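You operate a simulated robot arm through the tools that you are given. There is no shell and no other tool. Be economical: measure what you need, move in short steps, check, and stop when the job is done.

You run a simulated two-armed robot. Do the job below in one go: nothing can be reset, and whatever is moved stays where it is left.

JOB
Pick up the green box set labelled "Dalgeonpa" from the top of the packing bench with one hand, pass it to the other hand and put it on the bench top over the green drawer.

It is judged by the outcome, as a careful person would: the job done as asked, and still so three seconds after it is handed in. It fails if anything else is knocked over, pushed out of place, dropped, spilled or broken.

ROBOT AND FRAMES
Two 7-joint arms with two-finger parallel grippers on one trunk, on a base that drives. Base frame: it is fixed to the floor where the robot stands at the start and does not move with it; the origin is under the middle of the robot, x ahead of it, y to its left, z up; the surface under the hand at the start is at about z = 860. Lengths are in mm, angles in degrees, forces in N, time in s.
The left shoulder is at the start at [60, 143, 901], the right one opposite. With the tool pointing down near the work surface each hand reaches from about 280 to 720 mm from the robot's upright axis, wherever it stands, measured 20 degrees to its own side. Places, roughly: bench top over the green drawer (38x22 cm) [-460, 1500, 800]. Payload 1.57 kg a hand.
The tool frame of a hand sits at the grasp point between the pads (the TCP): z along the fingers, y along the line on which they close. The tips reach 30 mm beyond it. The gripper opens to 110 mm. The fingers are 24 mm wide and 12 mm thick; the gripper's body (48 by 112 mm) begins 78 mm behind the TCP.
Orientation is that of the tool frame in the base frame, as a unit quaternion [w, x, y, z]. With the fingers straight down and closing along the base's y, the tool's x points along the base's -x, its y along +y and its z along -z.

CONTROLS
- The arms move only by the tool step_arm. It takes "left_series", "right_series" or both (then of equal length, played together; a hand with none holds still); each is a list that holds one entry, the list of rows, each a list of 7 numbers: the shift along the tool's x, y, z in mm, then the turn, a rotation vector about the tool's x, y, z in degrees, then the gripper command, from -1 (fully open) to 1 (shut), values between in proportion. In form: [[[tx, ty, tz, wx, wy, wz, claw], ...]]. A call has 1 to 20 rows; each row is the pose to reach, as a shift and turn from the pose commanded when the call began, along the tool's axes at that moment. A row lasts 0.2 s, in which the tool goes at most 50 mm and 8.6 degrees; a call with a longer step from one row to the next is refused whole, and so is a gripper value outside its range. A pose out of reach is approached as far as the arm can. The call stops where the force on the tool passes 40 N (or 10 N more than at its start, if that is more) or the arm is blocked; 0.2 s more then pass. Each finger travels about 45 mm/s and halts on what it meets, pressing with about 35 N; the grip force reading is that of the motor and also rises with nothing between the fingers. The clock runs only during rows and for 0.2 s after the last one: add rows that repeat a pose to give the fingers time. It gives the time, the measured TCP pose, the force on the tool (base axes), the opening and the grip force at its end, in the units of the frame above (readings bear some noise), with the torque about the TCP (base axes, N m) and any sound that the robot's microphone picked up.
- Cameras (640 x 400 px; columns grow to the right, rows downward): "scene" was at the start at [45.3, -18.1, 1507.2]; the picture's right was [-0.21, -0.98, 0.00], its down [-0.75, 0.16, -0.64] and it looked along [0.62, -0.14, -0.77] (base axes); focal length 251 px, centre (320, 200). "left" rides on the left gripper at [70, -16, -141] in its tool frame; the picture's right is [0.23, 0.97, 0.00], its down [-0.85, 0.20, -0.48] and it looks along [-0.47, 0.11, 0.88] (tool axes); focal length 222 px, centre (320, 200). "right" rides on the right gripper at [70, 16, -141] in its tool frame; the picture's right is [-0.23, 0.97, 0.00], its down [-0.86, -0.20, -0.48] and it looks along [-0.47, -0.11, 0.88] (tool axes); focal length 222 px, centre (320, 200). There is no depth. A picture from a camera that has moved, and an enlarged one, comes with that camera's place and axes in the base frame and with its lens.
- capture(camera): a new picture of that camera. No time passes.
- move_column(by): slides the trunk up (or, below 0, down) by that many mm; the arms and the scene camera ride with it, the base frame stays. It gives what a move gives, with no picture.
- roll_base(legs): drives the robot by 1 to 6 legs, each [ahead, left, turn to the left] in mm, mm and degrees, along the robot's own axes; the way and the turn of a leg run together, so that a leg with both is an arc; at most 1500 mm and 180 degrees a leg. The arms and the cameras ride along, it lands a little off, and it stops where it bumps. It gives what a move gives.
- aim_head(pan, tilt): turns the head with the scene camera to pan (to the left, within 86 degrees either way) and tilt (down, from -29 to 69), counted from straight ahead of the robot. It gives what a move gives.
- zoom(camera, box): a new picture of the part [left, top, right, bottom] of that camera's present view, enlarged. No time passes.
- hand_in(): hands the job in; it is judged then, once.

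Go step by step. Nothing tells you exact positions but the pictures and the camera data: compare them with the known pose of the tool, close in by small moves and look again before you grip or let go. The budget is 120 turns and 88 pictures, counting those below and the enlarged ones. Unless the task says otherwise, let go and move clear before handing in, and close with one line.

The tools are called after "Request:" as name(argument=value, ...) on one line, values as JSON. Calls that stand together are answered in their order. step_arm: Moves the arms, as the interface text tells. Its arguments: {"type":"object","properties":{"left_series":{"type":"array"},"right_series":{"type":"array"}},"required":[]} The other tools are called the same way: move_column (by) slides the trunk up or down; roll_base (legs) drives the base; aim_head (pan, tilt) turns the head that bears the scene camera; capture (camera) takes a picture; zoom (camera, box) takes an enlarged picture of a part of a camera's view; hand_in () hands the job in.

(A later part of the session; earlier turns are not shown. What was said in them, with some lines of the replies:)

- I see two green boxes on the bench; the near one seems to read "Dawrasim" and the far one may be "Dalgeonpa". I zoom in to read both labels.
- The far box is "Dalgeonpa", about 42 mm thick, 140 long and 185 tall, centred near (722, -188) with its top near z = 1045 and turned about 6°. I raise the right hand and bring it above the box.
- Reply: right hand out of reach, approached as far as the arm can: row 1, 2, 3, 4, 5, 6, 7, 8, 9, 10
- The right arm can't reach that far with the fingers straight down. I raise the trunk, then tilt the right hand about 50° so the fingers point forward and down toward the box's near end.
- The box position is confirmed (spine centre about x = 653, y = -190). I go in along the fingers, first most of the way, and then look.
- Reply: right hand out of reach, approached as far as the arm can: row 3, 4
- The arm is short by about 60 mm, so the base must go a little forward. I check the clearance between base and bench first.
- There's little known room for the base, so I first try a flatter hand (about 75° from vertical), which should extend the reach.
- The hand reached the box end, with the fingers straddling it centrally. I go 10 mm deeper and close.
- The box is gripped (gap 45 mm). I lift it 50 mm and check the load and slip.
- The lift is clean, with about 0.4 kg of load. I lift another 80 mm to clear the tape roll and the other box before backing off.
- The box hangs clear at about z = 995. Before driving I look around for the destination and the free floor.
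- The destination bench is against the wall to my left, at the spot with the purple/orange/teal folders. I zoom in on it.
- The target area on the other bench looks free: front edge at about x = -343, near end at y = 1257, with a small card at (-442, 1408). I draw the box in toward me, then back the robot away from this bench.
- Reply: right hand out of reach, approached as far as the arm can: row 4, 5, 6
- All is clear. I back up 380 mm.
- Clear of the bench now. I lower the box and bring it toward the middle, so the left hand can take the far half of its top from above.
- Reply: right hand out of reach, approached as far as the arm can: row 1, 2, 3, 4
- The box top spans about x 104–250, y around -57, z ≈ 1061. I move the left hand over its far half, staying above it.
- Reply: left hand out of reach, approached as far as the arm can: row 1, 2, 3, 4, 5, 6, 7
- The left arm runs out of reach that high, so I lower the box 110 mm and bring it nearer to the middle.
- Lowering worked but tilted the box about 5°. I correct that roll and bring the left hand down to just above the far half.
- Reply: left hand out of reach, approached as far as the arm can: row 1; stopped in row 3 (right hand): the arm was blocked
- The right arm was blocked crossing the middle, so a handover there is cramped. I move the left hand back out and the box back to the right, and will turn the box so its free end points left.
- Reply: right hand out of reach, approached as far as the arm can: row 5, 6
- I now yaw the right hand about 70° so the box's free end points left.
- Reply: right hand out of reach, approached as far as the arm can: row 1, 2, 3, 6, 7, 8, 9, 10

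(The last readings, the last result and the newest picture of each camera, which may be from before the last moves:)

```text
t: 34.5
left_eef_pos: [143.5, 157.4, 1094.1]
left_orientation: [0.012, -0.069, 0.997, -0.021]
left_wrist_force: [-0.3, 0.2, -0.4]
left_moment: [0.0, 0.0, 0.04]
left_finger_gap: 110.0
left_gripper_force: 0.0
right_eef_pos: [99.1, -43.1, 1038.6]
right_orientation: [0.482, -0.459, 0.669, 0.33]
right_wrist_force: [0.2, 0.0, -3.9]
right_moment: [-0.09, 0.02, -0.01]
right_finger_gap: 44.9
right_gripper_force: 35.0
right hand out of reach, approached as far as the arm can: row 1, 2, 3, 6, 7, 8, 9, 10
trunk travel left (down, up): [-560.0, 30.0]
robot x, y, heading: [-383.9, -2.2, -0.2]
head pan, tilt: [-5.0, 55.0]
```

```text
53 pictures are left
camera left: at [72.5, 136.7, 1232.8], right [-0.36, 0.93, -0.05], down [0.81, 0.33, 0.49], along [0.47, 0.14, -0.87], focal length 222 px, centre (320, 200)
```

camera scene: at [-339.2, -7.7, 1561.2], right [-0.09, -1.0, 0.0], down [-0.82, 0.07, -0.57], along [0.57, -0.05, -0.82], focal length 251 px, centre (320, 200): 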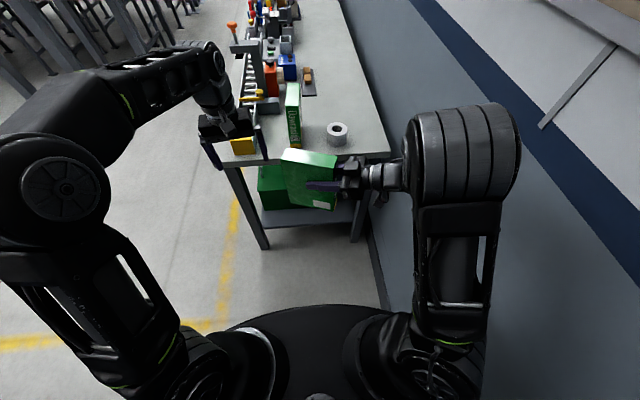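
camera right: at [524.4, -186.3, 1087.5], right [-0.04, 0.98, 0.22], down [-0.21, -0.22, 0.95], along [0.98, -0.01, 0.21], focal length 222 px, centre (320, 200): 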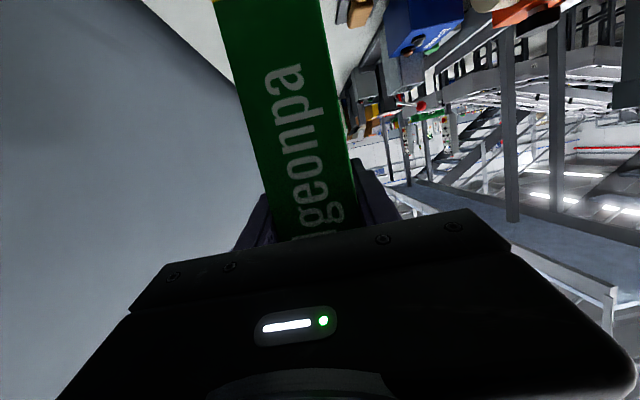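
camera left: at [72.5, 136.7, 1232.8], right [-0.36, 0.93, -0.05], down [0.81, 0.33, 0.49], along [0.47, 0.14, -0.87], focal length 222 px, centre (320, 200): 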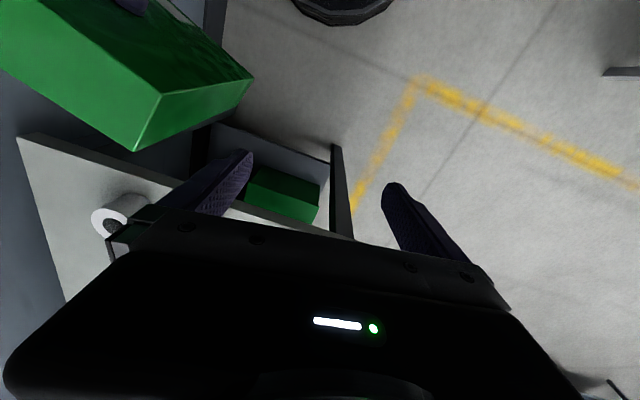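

The right arm has taken a good elbow-out posture and the box points left at about 69° yaw. I lower the box 60 mm while turning the left hand to match its closing direction.

Request:
step_arm(left_series=[[[0, 0, 0, -0.4, 0, -7.6, -1], [0, 0, 0, -0.7, 0, -15.2, -1], [0, 0, 0, -1.1, 0, -22.8, -1], [0, 0, 0, -1.5, 0, -30.4, -1], [0, 0, 0, -1.9, 0, -38, -1], [0, 0, 0, -2.2, -0.1, -45.6, -1], [0, 0, 0, -2.6, -0.2, -53.2, -1], [0, 0, 0, -2.9, -0.25, -60.8, -1], [0, 0, 0, -2.9, -0.25, -60.8, -1]]], right_series=[[[10, 0, 3, 0, 0, 0, 1], [20, 0, 7, 0, 0, 0, 1], [30, 0, 10, 0, 0, 0, 1], [40, 0, 13, 0, 0, 0, 1], [50, 0, 17, 0, 0, 0, 1], [57, 0, 19, 0, 0, 0, 1], [57, 0, 19, 0, 0, 0, 1], [57, 0, 19, 0, 0, 0, 1], [57, 0, 19, 0, 0, 0, 1]]])

Request:
capture(camera="scene")

Request:
capture(camera="left")

```text
t: 36.5
left_eef_pos: [144.8, 157.6, 1093.0]
left_orientation: [0.0, -0.565, 0.825, 0.0]
left_wrist_force: [-0.1, -0.1, -0.1]
left_moment: [-0.02, -0.01, 0.02]
left_finger_gap: 110.1
left_gripper_force: 0.0
right_eef_pos: [84.9, -20.8, 1014.6]
right_orientation: [0.482, -0.459, 0.67, 0.33]
right_wrist_force: [-0.5, 0.3, -5.1]
right_moment: [-0.09, 0.03, 0.06]
right_finger_gap: 45.3
right_gripper_force: 34.5
right hand out of reach, approached as far as the arm can: row 1, 2, 3, 4, 5, 6, 7, 8, 9
trunk travel left (down, up): [-560.0, 30.0]
robot x, y, heading: [-381.2, 1.3, -0.2]
head pan, tilt: [-5.0, 55.0]
```

```text
52 pictures are left
camera scene: at [-339.3, -7.7, 1561.2], right [-0.09, -1.0, 0.0], down [-0.82, 0.07, -0.57], along [0.57, -0.05, -0.82], focal length 251 px, centre (320, 200)
```

scene: 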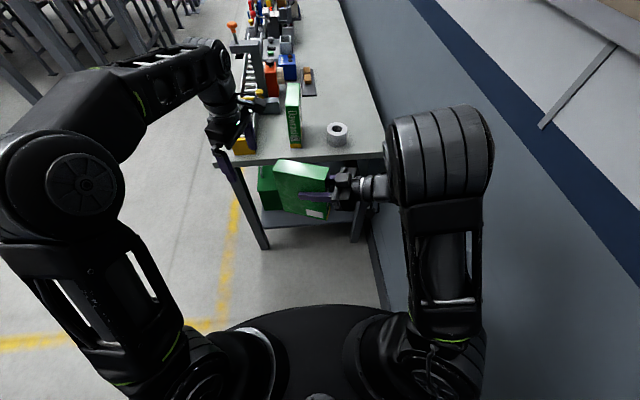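

```text
51 pictures are left
camera left: at [133.4, 85.7, 1234.3], right [-0.99, 0.14, 0.0], down [0.12, 0.87, 0.48], along [0.07, 0.47, -0.88], focal length 222 px, centre (320, 200)
```

left: 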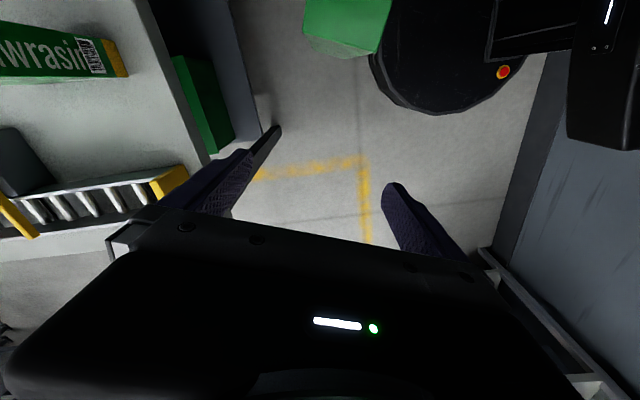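

The left hand now faces the box squarely. I lower it to grip height just beyond the box's free end and check the alignment before sliding in.

Request:
step_arm(left_series=[[[0, -9, 26, 0, 0, 0, -1], [0, -9, 52, 0, 0, 0, -1], [30, -9, 52, 0, 0, 0, -1], [30, -9, 52, 0, 0, 0, -1]]])

Request:
capture(camera="left")

Request:
zoom(camera="scene", box=[180, 100, 420, 250])

```text
t: 37.5
left_eef_pos: [141.0, 127.2, 1040.2]
left_orientation: [0.0, -0.564, 0.826, -0.001]
left_wrist_force: [-1.0, -0.4, -1.1]
left_moment: [-0.04, -0.01, -0.04]
left_finger_gap: 109.9
left_gripper_force: 0.0
right_eef_pos: [85.4, -20.2, 1014.8]
right_orientation: [0.482, -0.459, 0.669, 0.33]
right_wrist_force: [-1.2, 0.0, -3.6]
right_moment: [-0.07, 0.01, -0.01]
right_finger_gap: 45.0
right_gripper_force: 35.2
trunk travel left (down, up): [-560.0, 30.0]
robot x, y, heading: [-384.6, -3.4, -0.4]
head pan, tilt: [-5.0, 55.0]
```

```text
50 pictures are left
camera left: at [130.7, 55.2, 1181.7], right [-0.99, 0.14, 0.0], down [0.12, 0.87, 0.48], along [0.07, 0.47, -0.88], focal length 222 px, centre (320, 200)
```

left: 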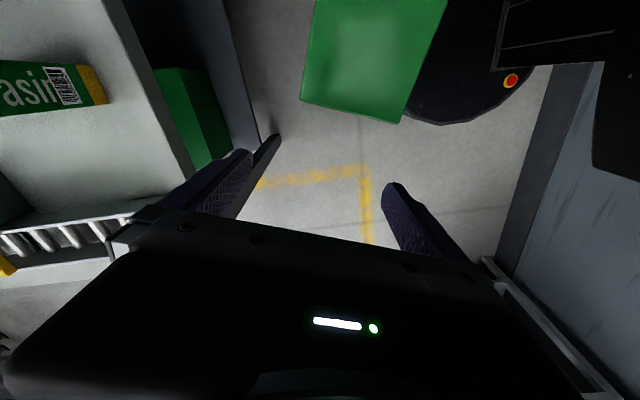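

```text
2.67 times, centred on (300, 175) of scene
camera zoom: at [-339.0, -7.2, 1561.2], right [-0.09, -1.0, 0.0], down [-0.82, 0.07, -0.57], along [0.57, -0.05, -0.82], focal length 670 px, centre (373, 267)
```

zoom: 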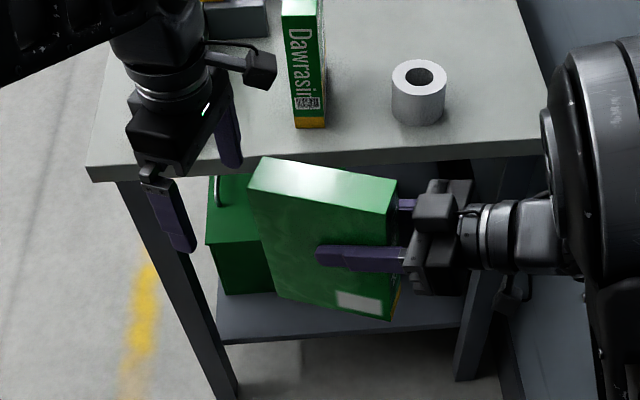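

Alignment matches: the box's free end is centred at about (120, 69), exactly on the left hand's line. I slide in along the box with the fingers open.

Request:
step_arm(left_series=[[[25, 0, 0, 0, 0, 0, -1], [50, 0, 0, 0, 0, 0, -1], [75, 0, 0, 0, 0, 0, -1], [93, 0, 0, 0, 0, 0, -1], [93, 0, 0, 0, 0, 0, -1]]])

Request:
capture(camera="left")

Request:
zoom(camera="scene", box=[180, 100, 420, 250])

```text
t: 38.7
left_eef_pos: [106.4, 39.8, 1042.1]
left_orientation: [0.0, -0.564, 0.826, 0.0]
left_wrist_force: [-0.5, 0.6, 0.4]
left_moment: [0.02, 0.0, -0.03]
left_finger_gap: 110.0
left_gripper_force: 0.0
right_eef_pos: [84.9, -20.9, 1015.0]
right_orientation: [0.482, -0.459, 0.67, 0.329]
right_wrist_force: [-0.3, 0.3, -4.3]
right_moment: [-0.1, 0.03, 0.0]
right_finger_gap: 44.9
right_gripper_force: 35.1
trunk travel left (down, up): [-560.0, 30.0]
robot x, y, heading: [-380.9, -0.7, -0.0]
head pan, tilt: [-5.0, 55.0]
```

```text
48 pictures are left
camera left: at [96.2, -32.3, 1182.5], right [-0.99, 0.14, 0.0], down [0.12, 0.87, 0.48], along [0.07, 0.47, -0.88], focal length 222 px, centre (320, 200)
```

left: 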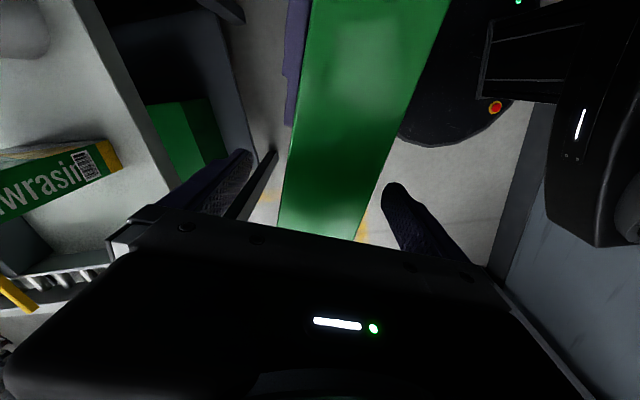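

```text
2.67 times, centred on (300, 175) of scene
camera zoom: at [-339.2, -7.6, 1561.2], right [-0.09, -1.0, 0.0], down [-0.82, 0.07, -0.57], along [0.57, -0.05, -0.82], focal length 670 px, centre (373, 267)
```

zoom: 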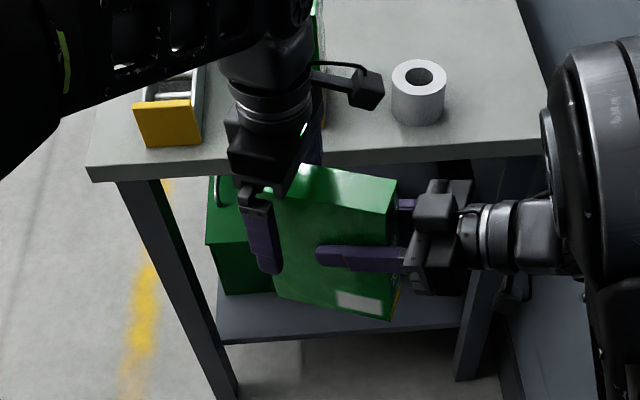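

Both hands are well apart and the left fingers straddle the box evenly. I close the left hand while the right one keeps holding.

Request:
step_arm(left_series=[[[0, 0, 0, 0, 0, 0, 0], [0, 0, 0, 0, 0, 0, 0.2], [0, 0, 0, 0, 0, 0, 0.4], [0, 0, 0, 0, 0, 0, 1], [0, 0, 0, 0, 0, 0, 1], [0, 0, 0, 0, 0, 0, 1], [0, 0, 0, 0, 0, 0, 1]]])

Request:
zoom(camera="scene", box=[180, 100, 420, 250])

```text
t: 40.3
left_eef_pos: [105.5, 39.4, 1041.8]
left_orientation: [0.0, -0.564, 0.826, -0.001]
left_wrist_force: [8.8, -1.1, -0.5]
left_moment: [0.19, 0.21, 0.33]
left_finger_gap: 45.0
left_gripper_force: 35.1
right_eef_pos: [85.1, -19.7, 1014.8]
right_orientation: [0.483, -0.459, 0.669, 0.329]
right_wrist_force: [-9.3, 1.4, -1.1]
right_moment: [-0.1, -0.51, 0.26]
right_finger_gap: 44.9
right_gripper_force: 34.4
trunk travel left (down, up): [-560.0, 30.0]
robot x, y, heading: [-381.7, 3.5, 0.1]
head pan, tilt: [-5.0, 55.0]
```

```text
2.67 times, centred on (300, 175) of scene
camera zoom: at [-339.3, -7.7, 1561.2], right [-0.09, -1.0, 0.0], down [-0.82, 0.07, -0.57], along [0.57, -0.05, -0.82], focal length 670 px, centre (373, 267)
```

zoom: 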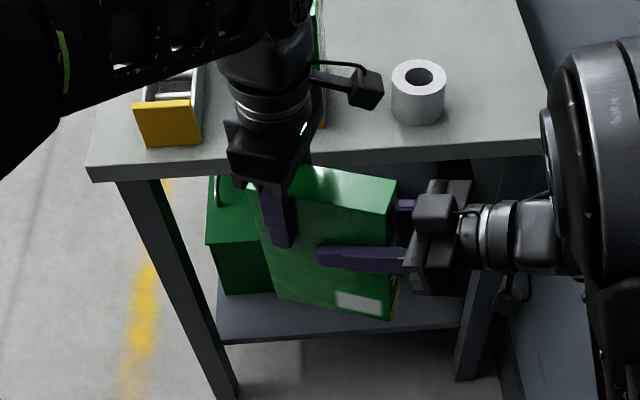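

Both hands hold the box. I open the right hand, wait, and draw it straight back along its fingers.

Request:
step_arm(right_series=[[[0, 0, 0, 0, 0, 0, 0], [0, 0, 0, 0, 0, 0, -0.5], [0, 0, 0, 0, 0, 0, -1], [0, 0, 0, 0, 0, 0, -1], [0, 0, -30, 0, 0, 0, -1], [0, 0, -60, 0, 0, 0, -1], [0, 0, -90, 0, 0, 0, -1], [0, 0, -120, 0, 0, 0, -1], [0, 0, -120, 0, 0, 0, -1]]])

Request:
capture(camera="scene")

Request:
capture(camera="left")

```text
t: 42.3
left_eef_pos: [106.9, 39.0, 1042.1]
left_orientation: [0.0, -0.564, 0.826, 0.0]
left_wrist_force: [-0.4, 0.0, 0.6]
left_moment: [0.12, -0.03, -0.01]
left_finger_gap: 45.0
left_gripper_force: 35.2
right_eef_pos: [40.8, -122.1, 1058.8]
right_orientation: [0.483, -0.459, 0.669, 0.33]
right_wrist_force: [0.7, -0.3, -0.1]
right_moment: [-0.04, 0.01, -0.01]
right_finger_gap: 110.0
right_gripper_force: 0.2
right hand out of reach, approached as far as the arm can: row 5, 6, 7, 8, 9
trunk travel left (down, up): [-560.0, 30.0]
robot x, y, heading: [-378.6, -3.1, -0.2]
head pan, tilt: [-5.0, 55.0]
```

```text
45 pictures are left
camera scene: at [-339.0, -7.3, 1561.2], right [-0.09, -1.0, 0.0], down [-0.82, 0.07, -0.57], along [0.57, -0.05, -0.82], focal length 251 px, centre (320, 200)
```

scene: 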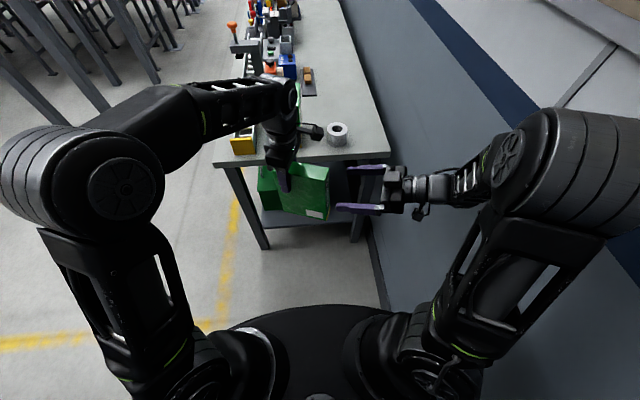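

```text
44 pictures are left
camera left: at [96.5, -31.8, 1182.4], right [-0.99, 0.14, 0.0], down [0.12, 0.87, 0.48], along [0.07, 0.47, -0.88], focal length 222 px, centre (320, 200)
```

left: 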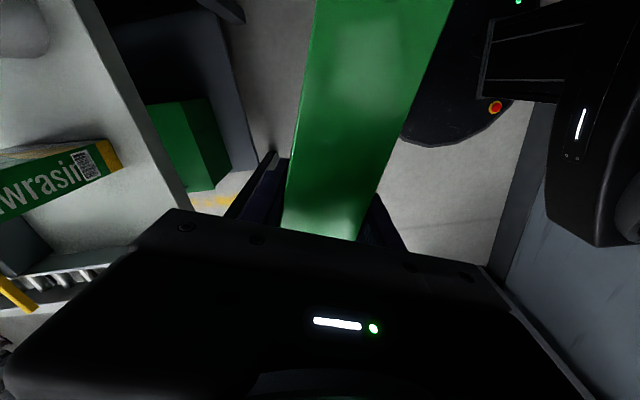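

The left hand holds the box alone and the right hand is clear. I now drive sideways into the aisle, away from the first bench, and check the grip there.

Request:
roll_base(legs=[[0, 400, 0]])

Request:
capture(camera="left")

```text
t: 44.8
left_eef_pos: [108.7, 436.9, 1041.3]
left_orientation: [0.001, -0.562, 0.827, 0.0]
left_wrist_force: [-0.4, 0.3, 0.3]
left_moment: [0.14, -0.09, -0.02]
left_finger_gap: 44.8
left_gripper_force: 35.2
right_eef_pos: [41.6, 274.4, 1059.1]
right_orientation: [0.484, -0.457, 0.67, 0.329]
right_wrist_force: [-0.1, 0.3, -0.7]
right_moment: [-0.02, 0.0, -0.03]
right_finger_gap: 110.0
right_gripper_force: 0.1
trunk travel left (down, up): [-560.0, 30.0]
robot x, y, heading: [-380.6, 400.1, -0.2]
head pan, tilt: [-5.0, 55.0]
```

```text
43 pictures are left
camera left: at [97.4, 365.8, 1182.6], right [-0.99, 0.15, 0.0], down [0.13, 0.87, 0.48], along [0.07, 0.47, -0.88], focal length 222 px, centre (320, 200)
```

left: 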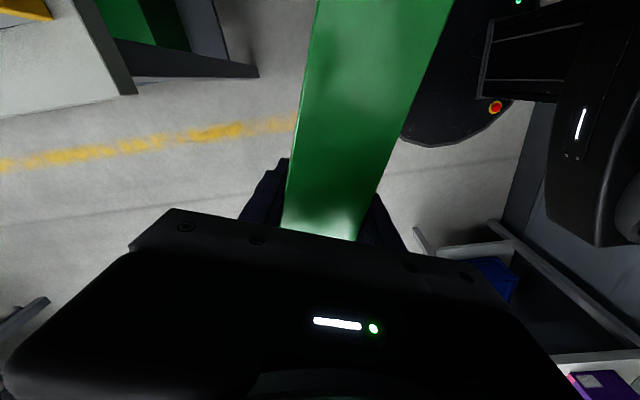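

The grip is stable. I go on into the aisle, then turn around to face the destination bench.

Request:
roll_base(legs=[[0, 380, 0], [650, 0, 0], [0, 0, 90], [0, 0, 90]])

Request:
aim_head(pan=-45, tilt=35)

Request:
capture(camera="scene")

Request:
capture(camera="left")

```text
t: 58.0
left_eef_pos: [-218.7, 740.1, 1041.0]
left_orientation: [0.0, 0.827, 0.562, 0.0]
left_wrist_force: [-0.3, -0.5, 0.7]
left_moment: [-0.14, 0.05, 0.02]
left_finger_gap: 44.9
left_gripper_force: 34.8
right_eef_pos: [-152.1, 902.3, 1058.9]
right_orientation: [0.329, 0.67, 0.458, -0.483]
right_wrist_force: [-0.6, 0.2, 0.1]
right_moment: [0.01, 0.0, -0.02]
right_finger_gap: 110.2
right_gripper_force: 0.1
trunk travel left (down, up): [-560.0, 30.0]
robot x, y, heading: [272.4, 777.3, 179.6]
head pan, tilt: [-5.0, 55.0]
```

```text
t: 59.1
left_eef_pos: [-219.8, 740.4, 1041.9]
left_orientation: [-0.001, 0.826, 0.563, 0.0]
left_wrist_force: [0.1, -0.8, -0.2]
left_moment: [-0.15, 0.07, 0.01]
left_finger_gap: 45.0
left_gripper_force: 35.5
right_eef_pos: [-152.6, 901.9, 1059.0]
right_orientation: [0.329, 0.67, 0.458, -0.483]
right_wrist_force: [-0.6, -0.6, 0.1]
right_moment: [0.02, 0.0, 0.01]
right_finger_gap: 110.0
right_gripper_force: 0.2
trunk travel left (down, up): [-560.0, 30.0]
robot x, y, heading: [269.9, 778.2, 179.9]
head pan, tilt: [-45.0, 35.0]
```

```text
42 pictures are left
camera scene: at [237.0, 837.8, 1589.4], right [0.71, 0.71, 0.0], down [0.41, -0.41, -0.82], along [-0.58, 0.58, -0.57], focal length 251 px, centre (320, 200)
```

scene: 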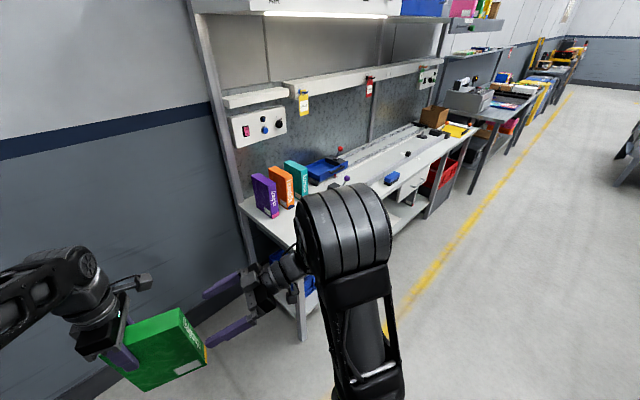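

```text
41 pictures are left
camera left: at [-208.5, 809.4, 1182.5], right [0.99, -0.14, 0.0], down [-0.13, -0.87, 0.48], along [-0.07, -0.47, -0.88], focal length 222 px, centre (320, 200)
```

left: 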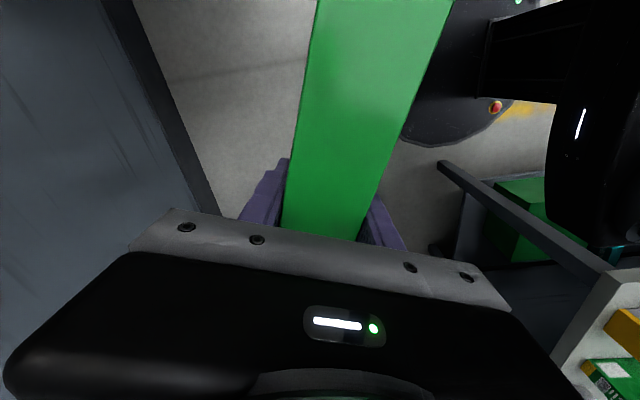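

The way is clear. I strafe right to stand in front of the drop zone, still back from the bench.

Request:
roll_base(legs=[[0, -740, 0]])

Request:
aim_head(pan=0, tilt=45)

Request:
capture(camera="scene")

Request:
capture(camera="left")

```text
t: 63.1
left_eef_pos: [-216.7, 1478.9, 1040.3]
left_orientation: [0.0, 0.826, 0.564, -0.001]
left_wrist_force: [0.6, 0.0, 0.8]
left_moment: [-0.14, 0.03, 0.0]
left_finger_gap: 44.9
left_gripper_force: 35.2
right_eef_pos: [-151.9, 1642.4, 1059.0]
right_orientation: [0.331, 0.669, 0.459, -0.482]
right_wrist_force: [-0.2, 0.4, 0.4]
right_moment: [0.0, -0.02, -0.02]
right_finger_gap: 110.1
right_gripper_force: 0.0
trunk travel left (down, up): [-560.0, 30.0]
robot x, y, heading: [268.4, 1518.1, 180.1]
head pan, tilt: [-45.0, 35.0]
```

```text
t: 64.3
left_eef_pos: [-217.2, 1479.0, 1041.9]
left_orientation: [0.0, 0.826, 0.564, 0.0]
left_wrist_force: [0.3, 0.1, 0.2]
left_moment: [-0.16, 0.05, 0.05]
left_finger_gap: 44.6
left_gripper_force: 34.6
right_eef_pos: [-152.8, 1641.1, 1058.0]
right_orientation: [0.33, 0.669, 0.459, -0.482]
right_wrist_force: [0.3, 0.1, -0.5]
right_moment: [-0.01, 0.0, -0.04]
right_finger_gap: 110.0
right_gripper_force: 0.1
trunk travel left (down, up): [-560.0, 30.0]
robot x, y, heading: [271.1, 1515.9, 179.8]
head pan, tilt: [0.0, 45.0]
```

```text
40 pictures are left
camera scene: at [219.4, 1516.5, 1574.6], right [0.0, 1.0, 0.0], down [0.71, 0.0, -0.71], along [-0.71, 0.0, -0.71], focal length 251 px, centre (320, 200)
```

scene: 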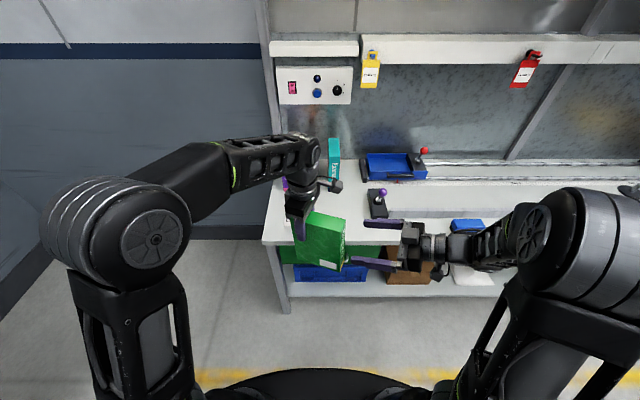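

```text
39 pictures are left
camera left: at [-207.0, 1549.1, 1182.5], right [0.99, -0.14, 0.0], down [-0.12, -0.87, 0.48], along [-0.07, -0.47, -0.88], focal length 222 px, centre (320, 200)
```

left: 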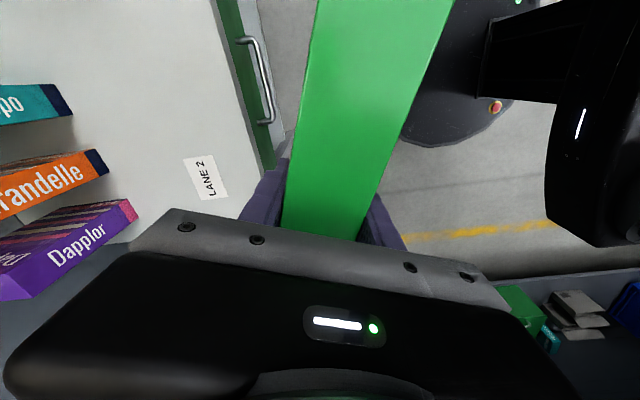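

The zone over the green drawer is free apart from the "LANE 2" card near (-438, 1420). I drive 190 mm forward and 26 mm to the right, holding the box about 95 mm above the top.

Request:
roll_base(legs=[[0, -26, 0], [190, 0, 0]])

Request:
capture(camera="scene")

Request:
capture(camera="left")

```text
t: 66.2
left_eef_pos: [-405.8, 1505.0, 1041.2]
left_orientation: [0.0, 0.826, 0.564, 0.0]
left_wrist_force: [-1.4, -0.4, -3.4]
left_moment: [-0.14, 0.03, 0.01]
left_finger_gap: 44.9
left_gripper_force: 35.1
right_eef_pos: [-340.1, 1668.5, 1058.6]
right_orientation: [0.33, 0.669, 0.458, -0.483]
right_wrist_force: [0.1, -0.4, 0.2]
right_moment: [0.0, -0.04, 0.0]
right_finger_gap: 110.0
right_gripper_force: 0.0
trunk travel left (down, up): [-560.0, 30.0]
robot x, y, heading: [79.2, 1544.2, 179.9]
head pan, tilt: [0.0, 45.0]
```

```text
38 pictures are left
camera scene: at [29.6, 1542.6, 1574.6], right [0.0, 1.0, 0.0], down [0.71, 0.0, -0.71], along [-0.71, 0.0, -0.71], focal length 251 px, centre (320, 200)
```

scene: 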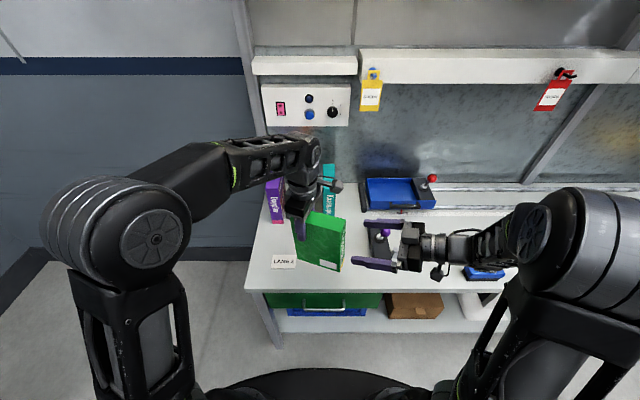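

```text
37 pictures are left
camera left: at [-396.3, 1575.5, 1181.9], right [0.99, -0.14, 0.0], down [-0.13, -0.87, 0.48], along [-0.07, -0.47, -0.88], focal length 222 px, centre (320, 200)
```

left: 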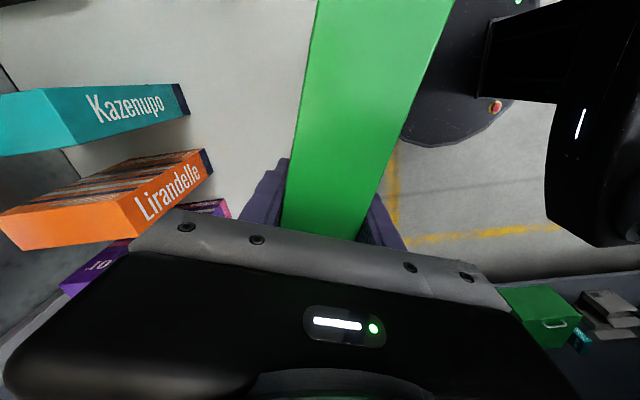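

I shift the box 54 mm deeper onto the bench and turn it parallel to the bench edge, still in the air.

Request:
step_arm(left_series=[[[-5, -13, 0, 0, 0, -5, 1], [-10, -26, 0, 0, 0, -10, 1], [-15, -38, 0, 0, 0, -15, 1], [-20, -50, 0, 0, 0, -21, 1], [-20, -50, 0, 0, 0, -21, 1]]])

Request:
capture(camera="scene")

Request:
capture(camera="right")

```text
t: 67.4
left_eef_pos: [-459.4, 1505.4, 1041.7]
left_orientation: [0.001, 0.709, 0.705, 0.0]
left_wrist_force: [0.2, 0.3, -3.8]
left_moment: [-0.16, 0.02, -0.03]
left_finger_gap: 44.6
left_gripper_force: 35.2
right_eef_pos: [-339.6, 1667.8, 1058.6]
right_orientation: [0.329, 0.669, 0.458, -0.484]
right_wrist_force: [0.1, 0.5, 0.7]
right_moment: [0.0, 0.03, 0.0]
right_finger_gap: 110.1
right_gripper_force: 0.0
trunk travel left (down, up): [-560.0, 30.0]
robot x, y, heading: [83.7, 1548.4, 180.0]
head pan, tilt: [0.0, 45.0]
```

```text
36 pictures are left
camera scene: at [31.3, 1542.6, 1574.6], right [0.0, 1.0, 0.0], down [0.71, 0.0, -0.71], along [-0.71, 0.0, -0.71], focal length 251 px, centre (320, 200)
```

scene: 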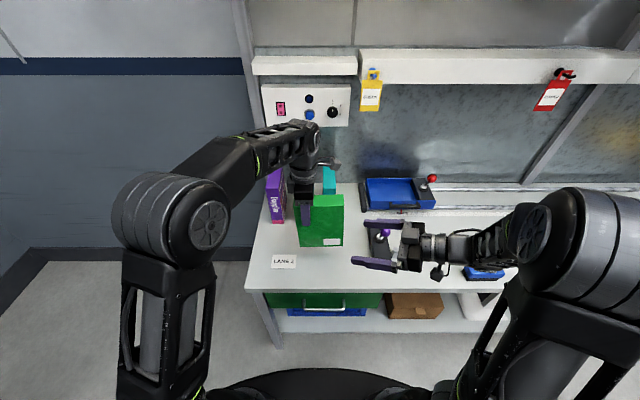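

```text
35 pictures are left
camera right: at [-267.4, 1808.4, 1036.7], right [0.88, -0.42, 0.21], down [-0.12, 0.24, 0.96], along [-0.46, -0.87, 0.17], focal length 222 px, centre (320, 200)
```

right: 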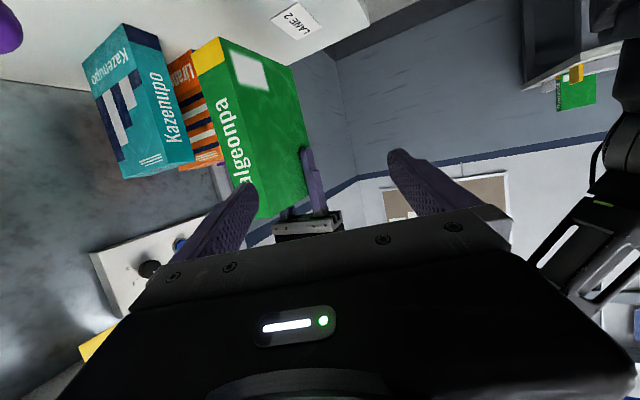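

The box hangs upright and parallel over the free area. I lower it with the left arm, first by 70 mm, and look.

Request:
step_arm(left_series=[[[0, 0, 20, 0, 0, 0, 1], [0, 0, 40, 0, 0, 0, 1], [0, 0, 60, 0, 0, 0, 1], [0, 0, 72, 0, 0, 0, 1], [0, 0, 72, 0, 0, 0, 1]]])

Request:
zoom(camera="scene", box=[240, 150, 420, 300])

Request:
capture(camera="right")

```text
t: 68.6
left_eef_pos: [-459.0, 1504.5, 968.9]
left_orientation: [0.0, 0.709, 0.705, 0.0]
left_wrist_force: [0.4, 0.4, -3.8]
left_moment: [-0.16, 0.0, 0.0]
left_finger_gap: 45.0
left_gripper_force: 34.8
right_eef_pos: [-339.5, 1669.0, 1058.8]
right_orientation: [0.33, 0.669, 0.459, -0.483]
right_wrist_force: [0.1, -0.5, 0.6]
right_moment: [-0.04, 0.02, -0.04]
right_finger_gap: 109.9
right_gripper_force: 0.1
trunk travel left (down, up): [-560.0, 30.0]
robot x, y, heading: [81.8, 1544.2, 180.0]
head pan, tilt: [0.0, 45.0]
```

```text
2.67 times, centred on (330, 225) of scene
camera zoom: at [31.2, 1542.6, 1574.6], right [0.0, 1.0, 0.0], down [0.71, 0.0, -0.71], along [-0.71, 0.0, -0.71], focal length 670 px, centre (293, 133)
```

zoom: 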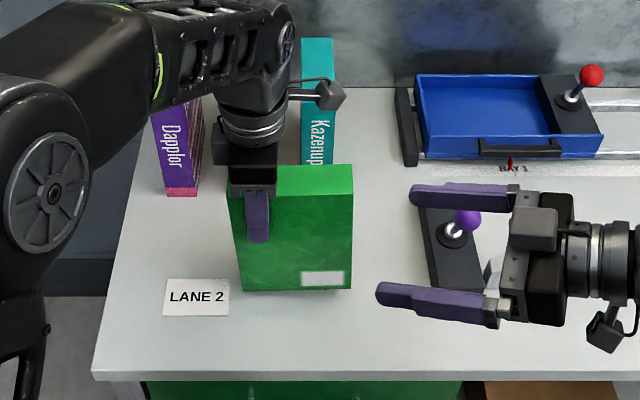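

```text
33 pictures are left
camera right: at [-267.5, 1808.4, 1036.7], right [0.88, -0.42, 0.21], down [-0.12, 0.24, 0.96], along [-0.46, -0.87, 0.17], focal length 222 px, centre (320, 200)
```

right: 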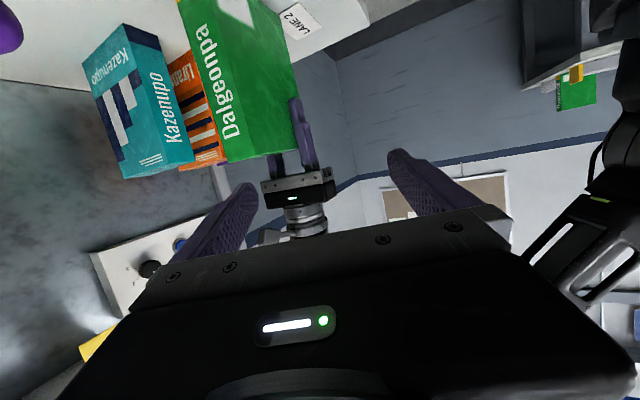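

About 20 mm to go, and the box is clear of the card and everything else. I lower it slowly, watching the force.

Request:
step_arm(left_series=[[[0, 0, 5, 0, 0, 0, 1], [0, 0, 10, 0, 0, 0, 1], [0, 0, 14, 0, 0, 0, 1], [0, 0, 17, 0, 0, 0, 1], [0, 0, 17, 0, 0, 0, 1]]])

Request:
zoom(camera="scene", box=[280, 190, 400, 280])

```text
t: 69.8
left_eef_pos: [-459.2, 1504.9, 952.5]
left_orientation: [-0.001, 0.709, 0.705, -0.001]
left_wrist_force: [-0.6, 0.6, -1.3]
left_moment: [-0.27, -0.08, -0.04]
left_finger_gap: 45.2
left_gripper_force: 34.7
right_eef_pos: [-339.9, 1668.8, 1058.2]
right_orientation: [0.329, 0.67, 0.459, -0.482]
right_wrist_force: [-0.4, -0.4, -0.1]
right_moment: [0.02, -0.02, 0.02]
right_finger_gap: 110.0
right_gripper_force: 0.1
trunk travel left (down, up): [-560.0, 30.0]
robot x, y, heading: [83.3, 1544.8, 179.8]
head pan, tilt: [0.0, 45.0]
```

```text
4.44 times, centred on (340, 235) of scene
camera zoom: at [31.3, 1542.7, 1574.7], right [0.0, 1.0, 0.0], down [0.71, 0.0, -0.71], along [-0.71, 0.0, -0.71], focal length 1116 px, centre (231, 44)
```

zoom: 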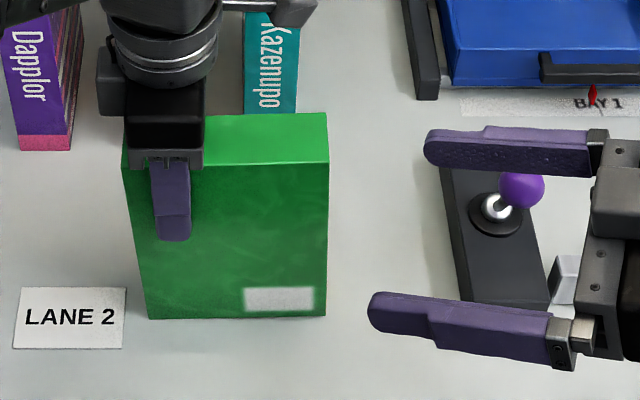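

The box is just touching (force is changing). I press 2 mm more to seat it.

Request:
step_arm(left_series=[[[0, 0, 1, 0, 0, 0, 1], [0, 0, 2, 0, 0, 0, 1], [0, 0, 2, 0, 0, 0, 1]]])

```text
t: 70.6
left_eef_pos: [-459.6, 1504.5, 953.1]
left_orientation: [-0.002, 0.709, 0.705, -0.001]
left_wrist_force: [0.6, -1.0, 15.4]
left_moment: [-0.86, -0.46, 0.0]
left_finger_gap: 44.9
left_gripper_force: 35.0
right_eef_pos: [-338.9, 1668.4, 1058.5]
right_orientation: [0.329, 0.669, 0.458, -0.484]
right_wrist_force: [0.4, 0.5, -0.1]
right_moment: [0.0, -0.02, 0.0]
right_finger_gap: 110.1
right_gripper_force: 0.1
trunk travel left (down, up): [-560.0, 30.0]
robot x, y, heading: [80.0, 1544.6, 180.1]
head pan, tilt: [0.0, 45.0]
```

It is seated firmly (15 N up). I ease off 1 mm, open slowly and then rise straight up.

Request:
step_arm(left_series=[[[0, 0, -1, 0, 0, 0, 1], [0, 0, -1, 0, 0, 0, 0.1], [0, 0, -1, 0, 0, 0, -0.2], [0, 0, -1, 0, 0, 0, -0.6], [0, 0, -1, 0, 0, 0, -0.6], [0, 0, -1, 0, 0, 0, -0.6]]])

Request:
capture(camera="left")

Request:
zoom(camera="scene", box=[240, 150, 420, 300])

```text
t: 72.0
left_eef_pos: [-459.9, 1504.7, 952.5]
left_orientation: [0.0, 0.709, 0.705, -0.001]
left_wrist_force: [0.6, -0.2, 0.4]
left_moment: [0.01, -0.02, -0.02]
left_finger_gap: 88.0
left_gripper_force: 0.0
right_eef_pos: [-339.1, 1668.2, 1058.4]
right_orientation: [0.33, 0.669, 0.458, -0.483]
right_wrist_force: [-0.4, 0.3, -0.8]
right_moment: [0.02, -0.06, -0.02]
right_finger_gap: 110.2
right_gripper_force: 0.0
trunk travel left (down, up): [-560.0, 30.0]
robot x, y, heading: [82.9, 1543.9, 179.9]
head pan, tilt: [0.0, 45.0]
```

```text
31 pictures are left
camera left: at [-474.7, 1573.8, 1092.7], right [0.98, 0.22, 0.0], down [0.19, -0.86, 0.48], along [0.11, -0.47, -0.88], focal length 222 px, centre (320, 200)
```

left: 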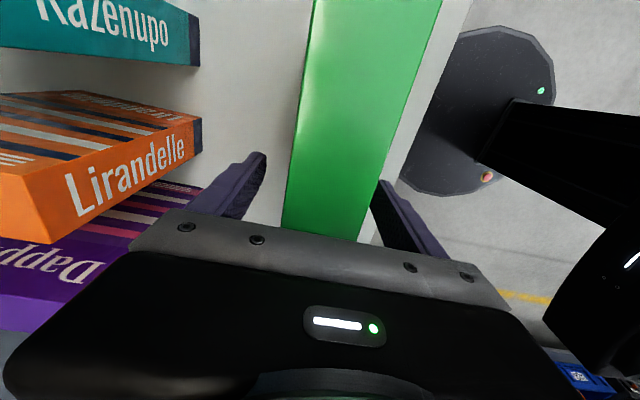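

```text
2.67 times, centred on (330, 225) of scene
camera zoom: at [31.5, 1542.7, 1574.6], right [0.0, 1.0, 0.0], down [0.71, 0.0, -0.71], along [-0.71, 0.0, -0.71], focal length 670 px, centre (293, 133)
```

zoom: 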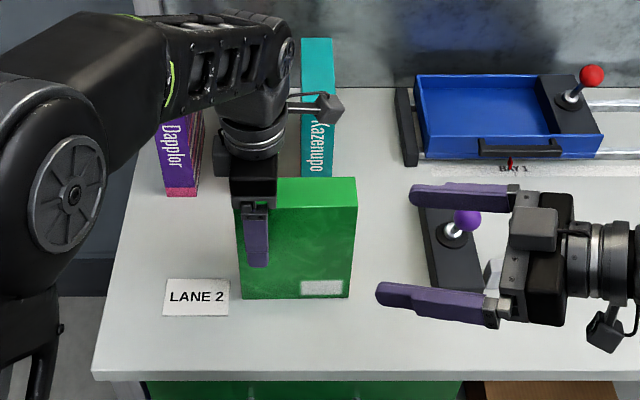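

The box stands on its own and the fingers are free of it. I raise the left hand straight up and then back the robot away.

Request:
step_arm(left_series=[[[0, 0, -25, 0, 0, 0, -0.6], [0, 0, -55, 0, 0, 0, -0.6], [0, 0, -85, 0, 0, 0, -0.6], [0, 0, -110, 0, 0, 0, -0.6], [0, 0, -110, 0, 0, 0, -0.6]]])

Request:
capture(camera="scene")

```text
t: 73.2
left_eef_pos: [-458.9, 1504.7, 1062.1]
left_orientation: [0.0, 0.71, 0.704, 0.0]
left_wrist_force: [0.0, -0.6, -0.2]
left_moment: [-0.01, -0.01, 0.0]
left_finger_gap: 88.1
left_gripper_force: 0.0
right_eef_pos: [-339.4, 1668.1, 1058.8]
right_orientation: [0.33, 0.669, 0.459, -0.483]
right_wrist_force: [-0.4, -0.1, 0.3]
right_moment: [-0.01, 0.0, 0.01]
right_finger_gap: 110.1
right_gripper_force: 0.0
trunk travel left (down, up): [-560.0, 30.0]
robot x, y, heading: [85.9, 1540.9, 179.8]
head pan, tilt: [0.0, 45.0]
```

```text
29 pictures are left
camera scene: at [31.4, 1542.7, 1574.6], right [0.0, 1.0, 0.0], down [0.71, 0.0, -0.71], along [-0.71, 0.0, -0.71], focal length 251 px, centre (320, 200)
```

scene: 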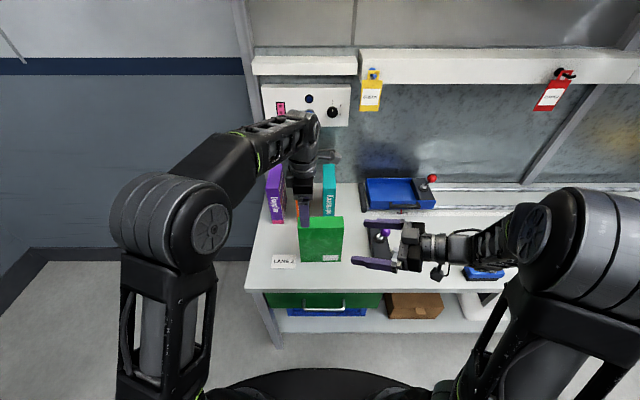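

The left fingertips are about 45 mm above the box. I back the robot 250 mm away and check the final state.

Request:
roll_base(legs=[[-250, 0, 0]])

Request:
zoom(camera="scene", box=[220, 100, 440, 280])

```text
t: 75.0
left_eef_pos: [-207.9, 1503.3, 1062.3]
left_orientation: [0.0, 0.709, 0.705, -0.001]
left_wrist_force: [0.0, 0.3, -0.4]
left_moment: [0.02, 0.03, 0.0]
left_finger_gap: 87.8
left_gripper_force: 0.0
right_eef_pos: [-88.4, 1667.3, 1059.9]
right_orientation: [0.33, 0.669, 0.458, -0.484]
right_wrist_force: [0.4, 0.5, 0.3]
right_moment: [0.02, 0.0, -0.04]
right_finger_gap: 110.0
right_gripper_force: 0.2
trunk travel left (down, up): [-560.0, 30.0]
robot x, y, heading: [329.4, 1541.7, -179.8]
head pan, tilt: [0.0, 45.0]
```

```text
2.22 times, centred on (330, 190) of scene
camera zoom: at [283.0, 1542.4, 1574.7], right [0.0, 1.0, 0.0], down [0.71, 0.0, -0.71], along [-0.71, 0.0, -0.71], focal length 558 px, centre (298, 222)
```

zoom: 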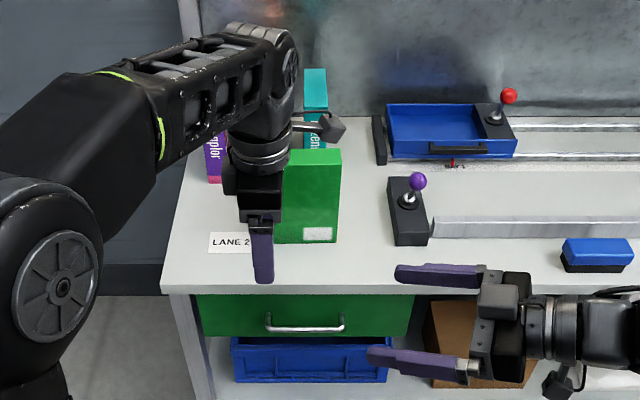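

The Dalgeonpa box stands upright on the bench top above the green drawer, nothing else there has moved, and both hands are clear. I hand it in.

Request:
hand_in()

```text
The job is handed in.
```

I picked up the Dalgeonpa box with the right hand and passed it to the left. It now stands upright on the bench top over the green drawer, and I saw nothing else knocked over or moved.
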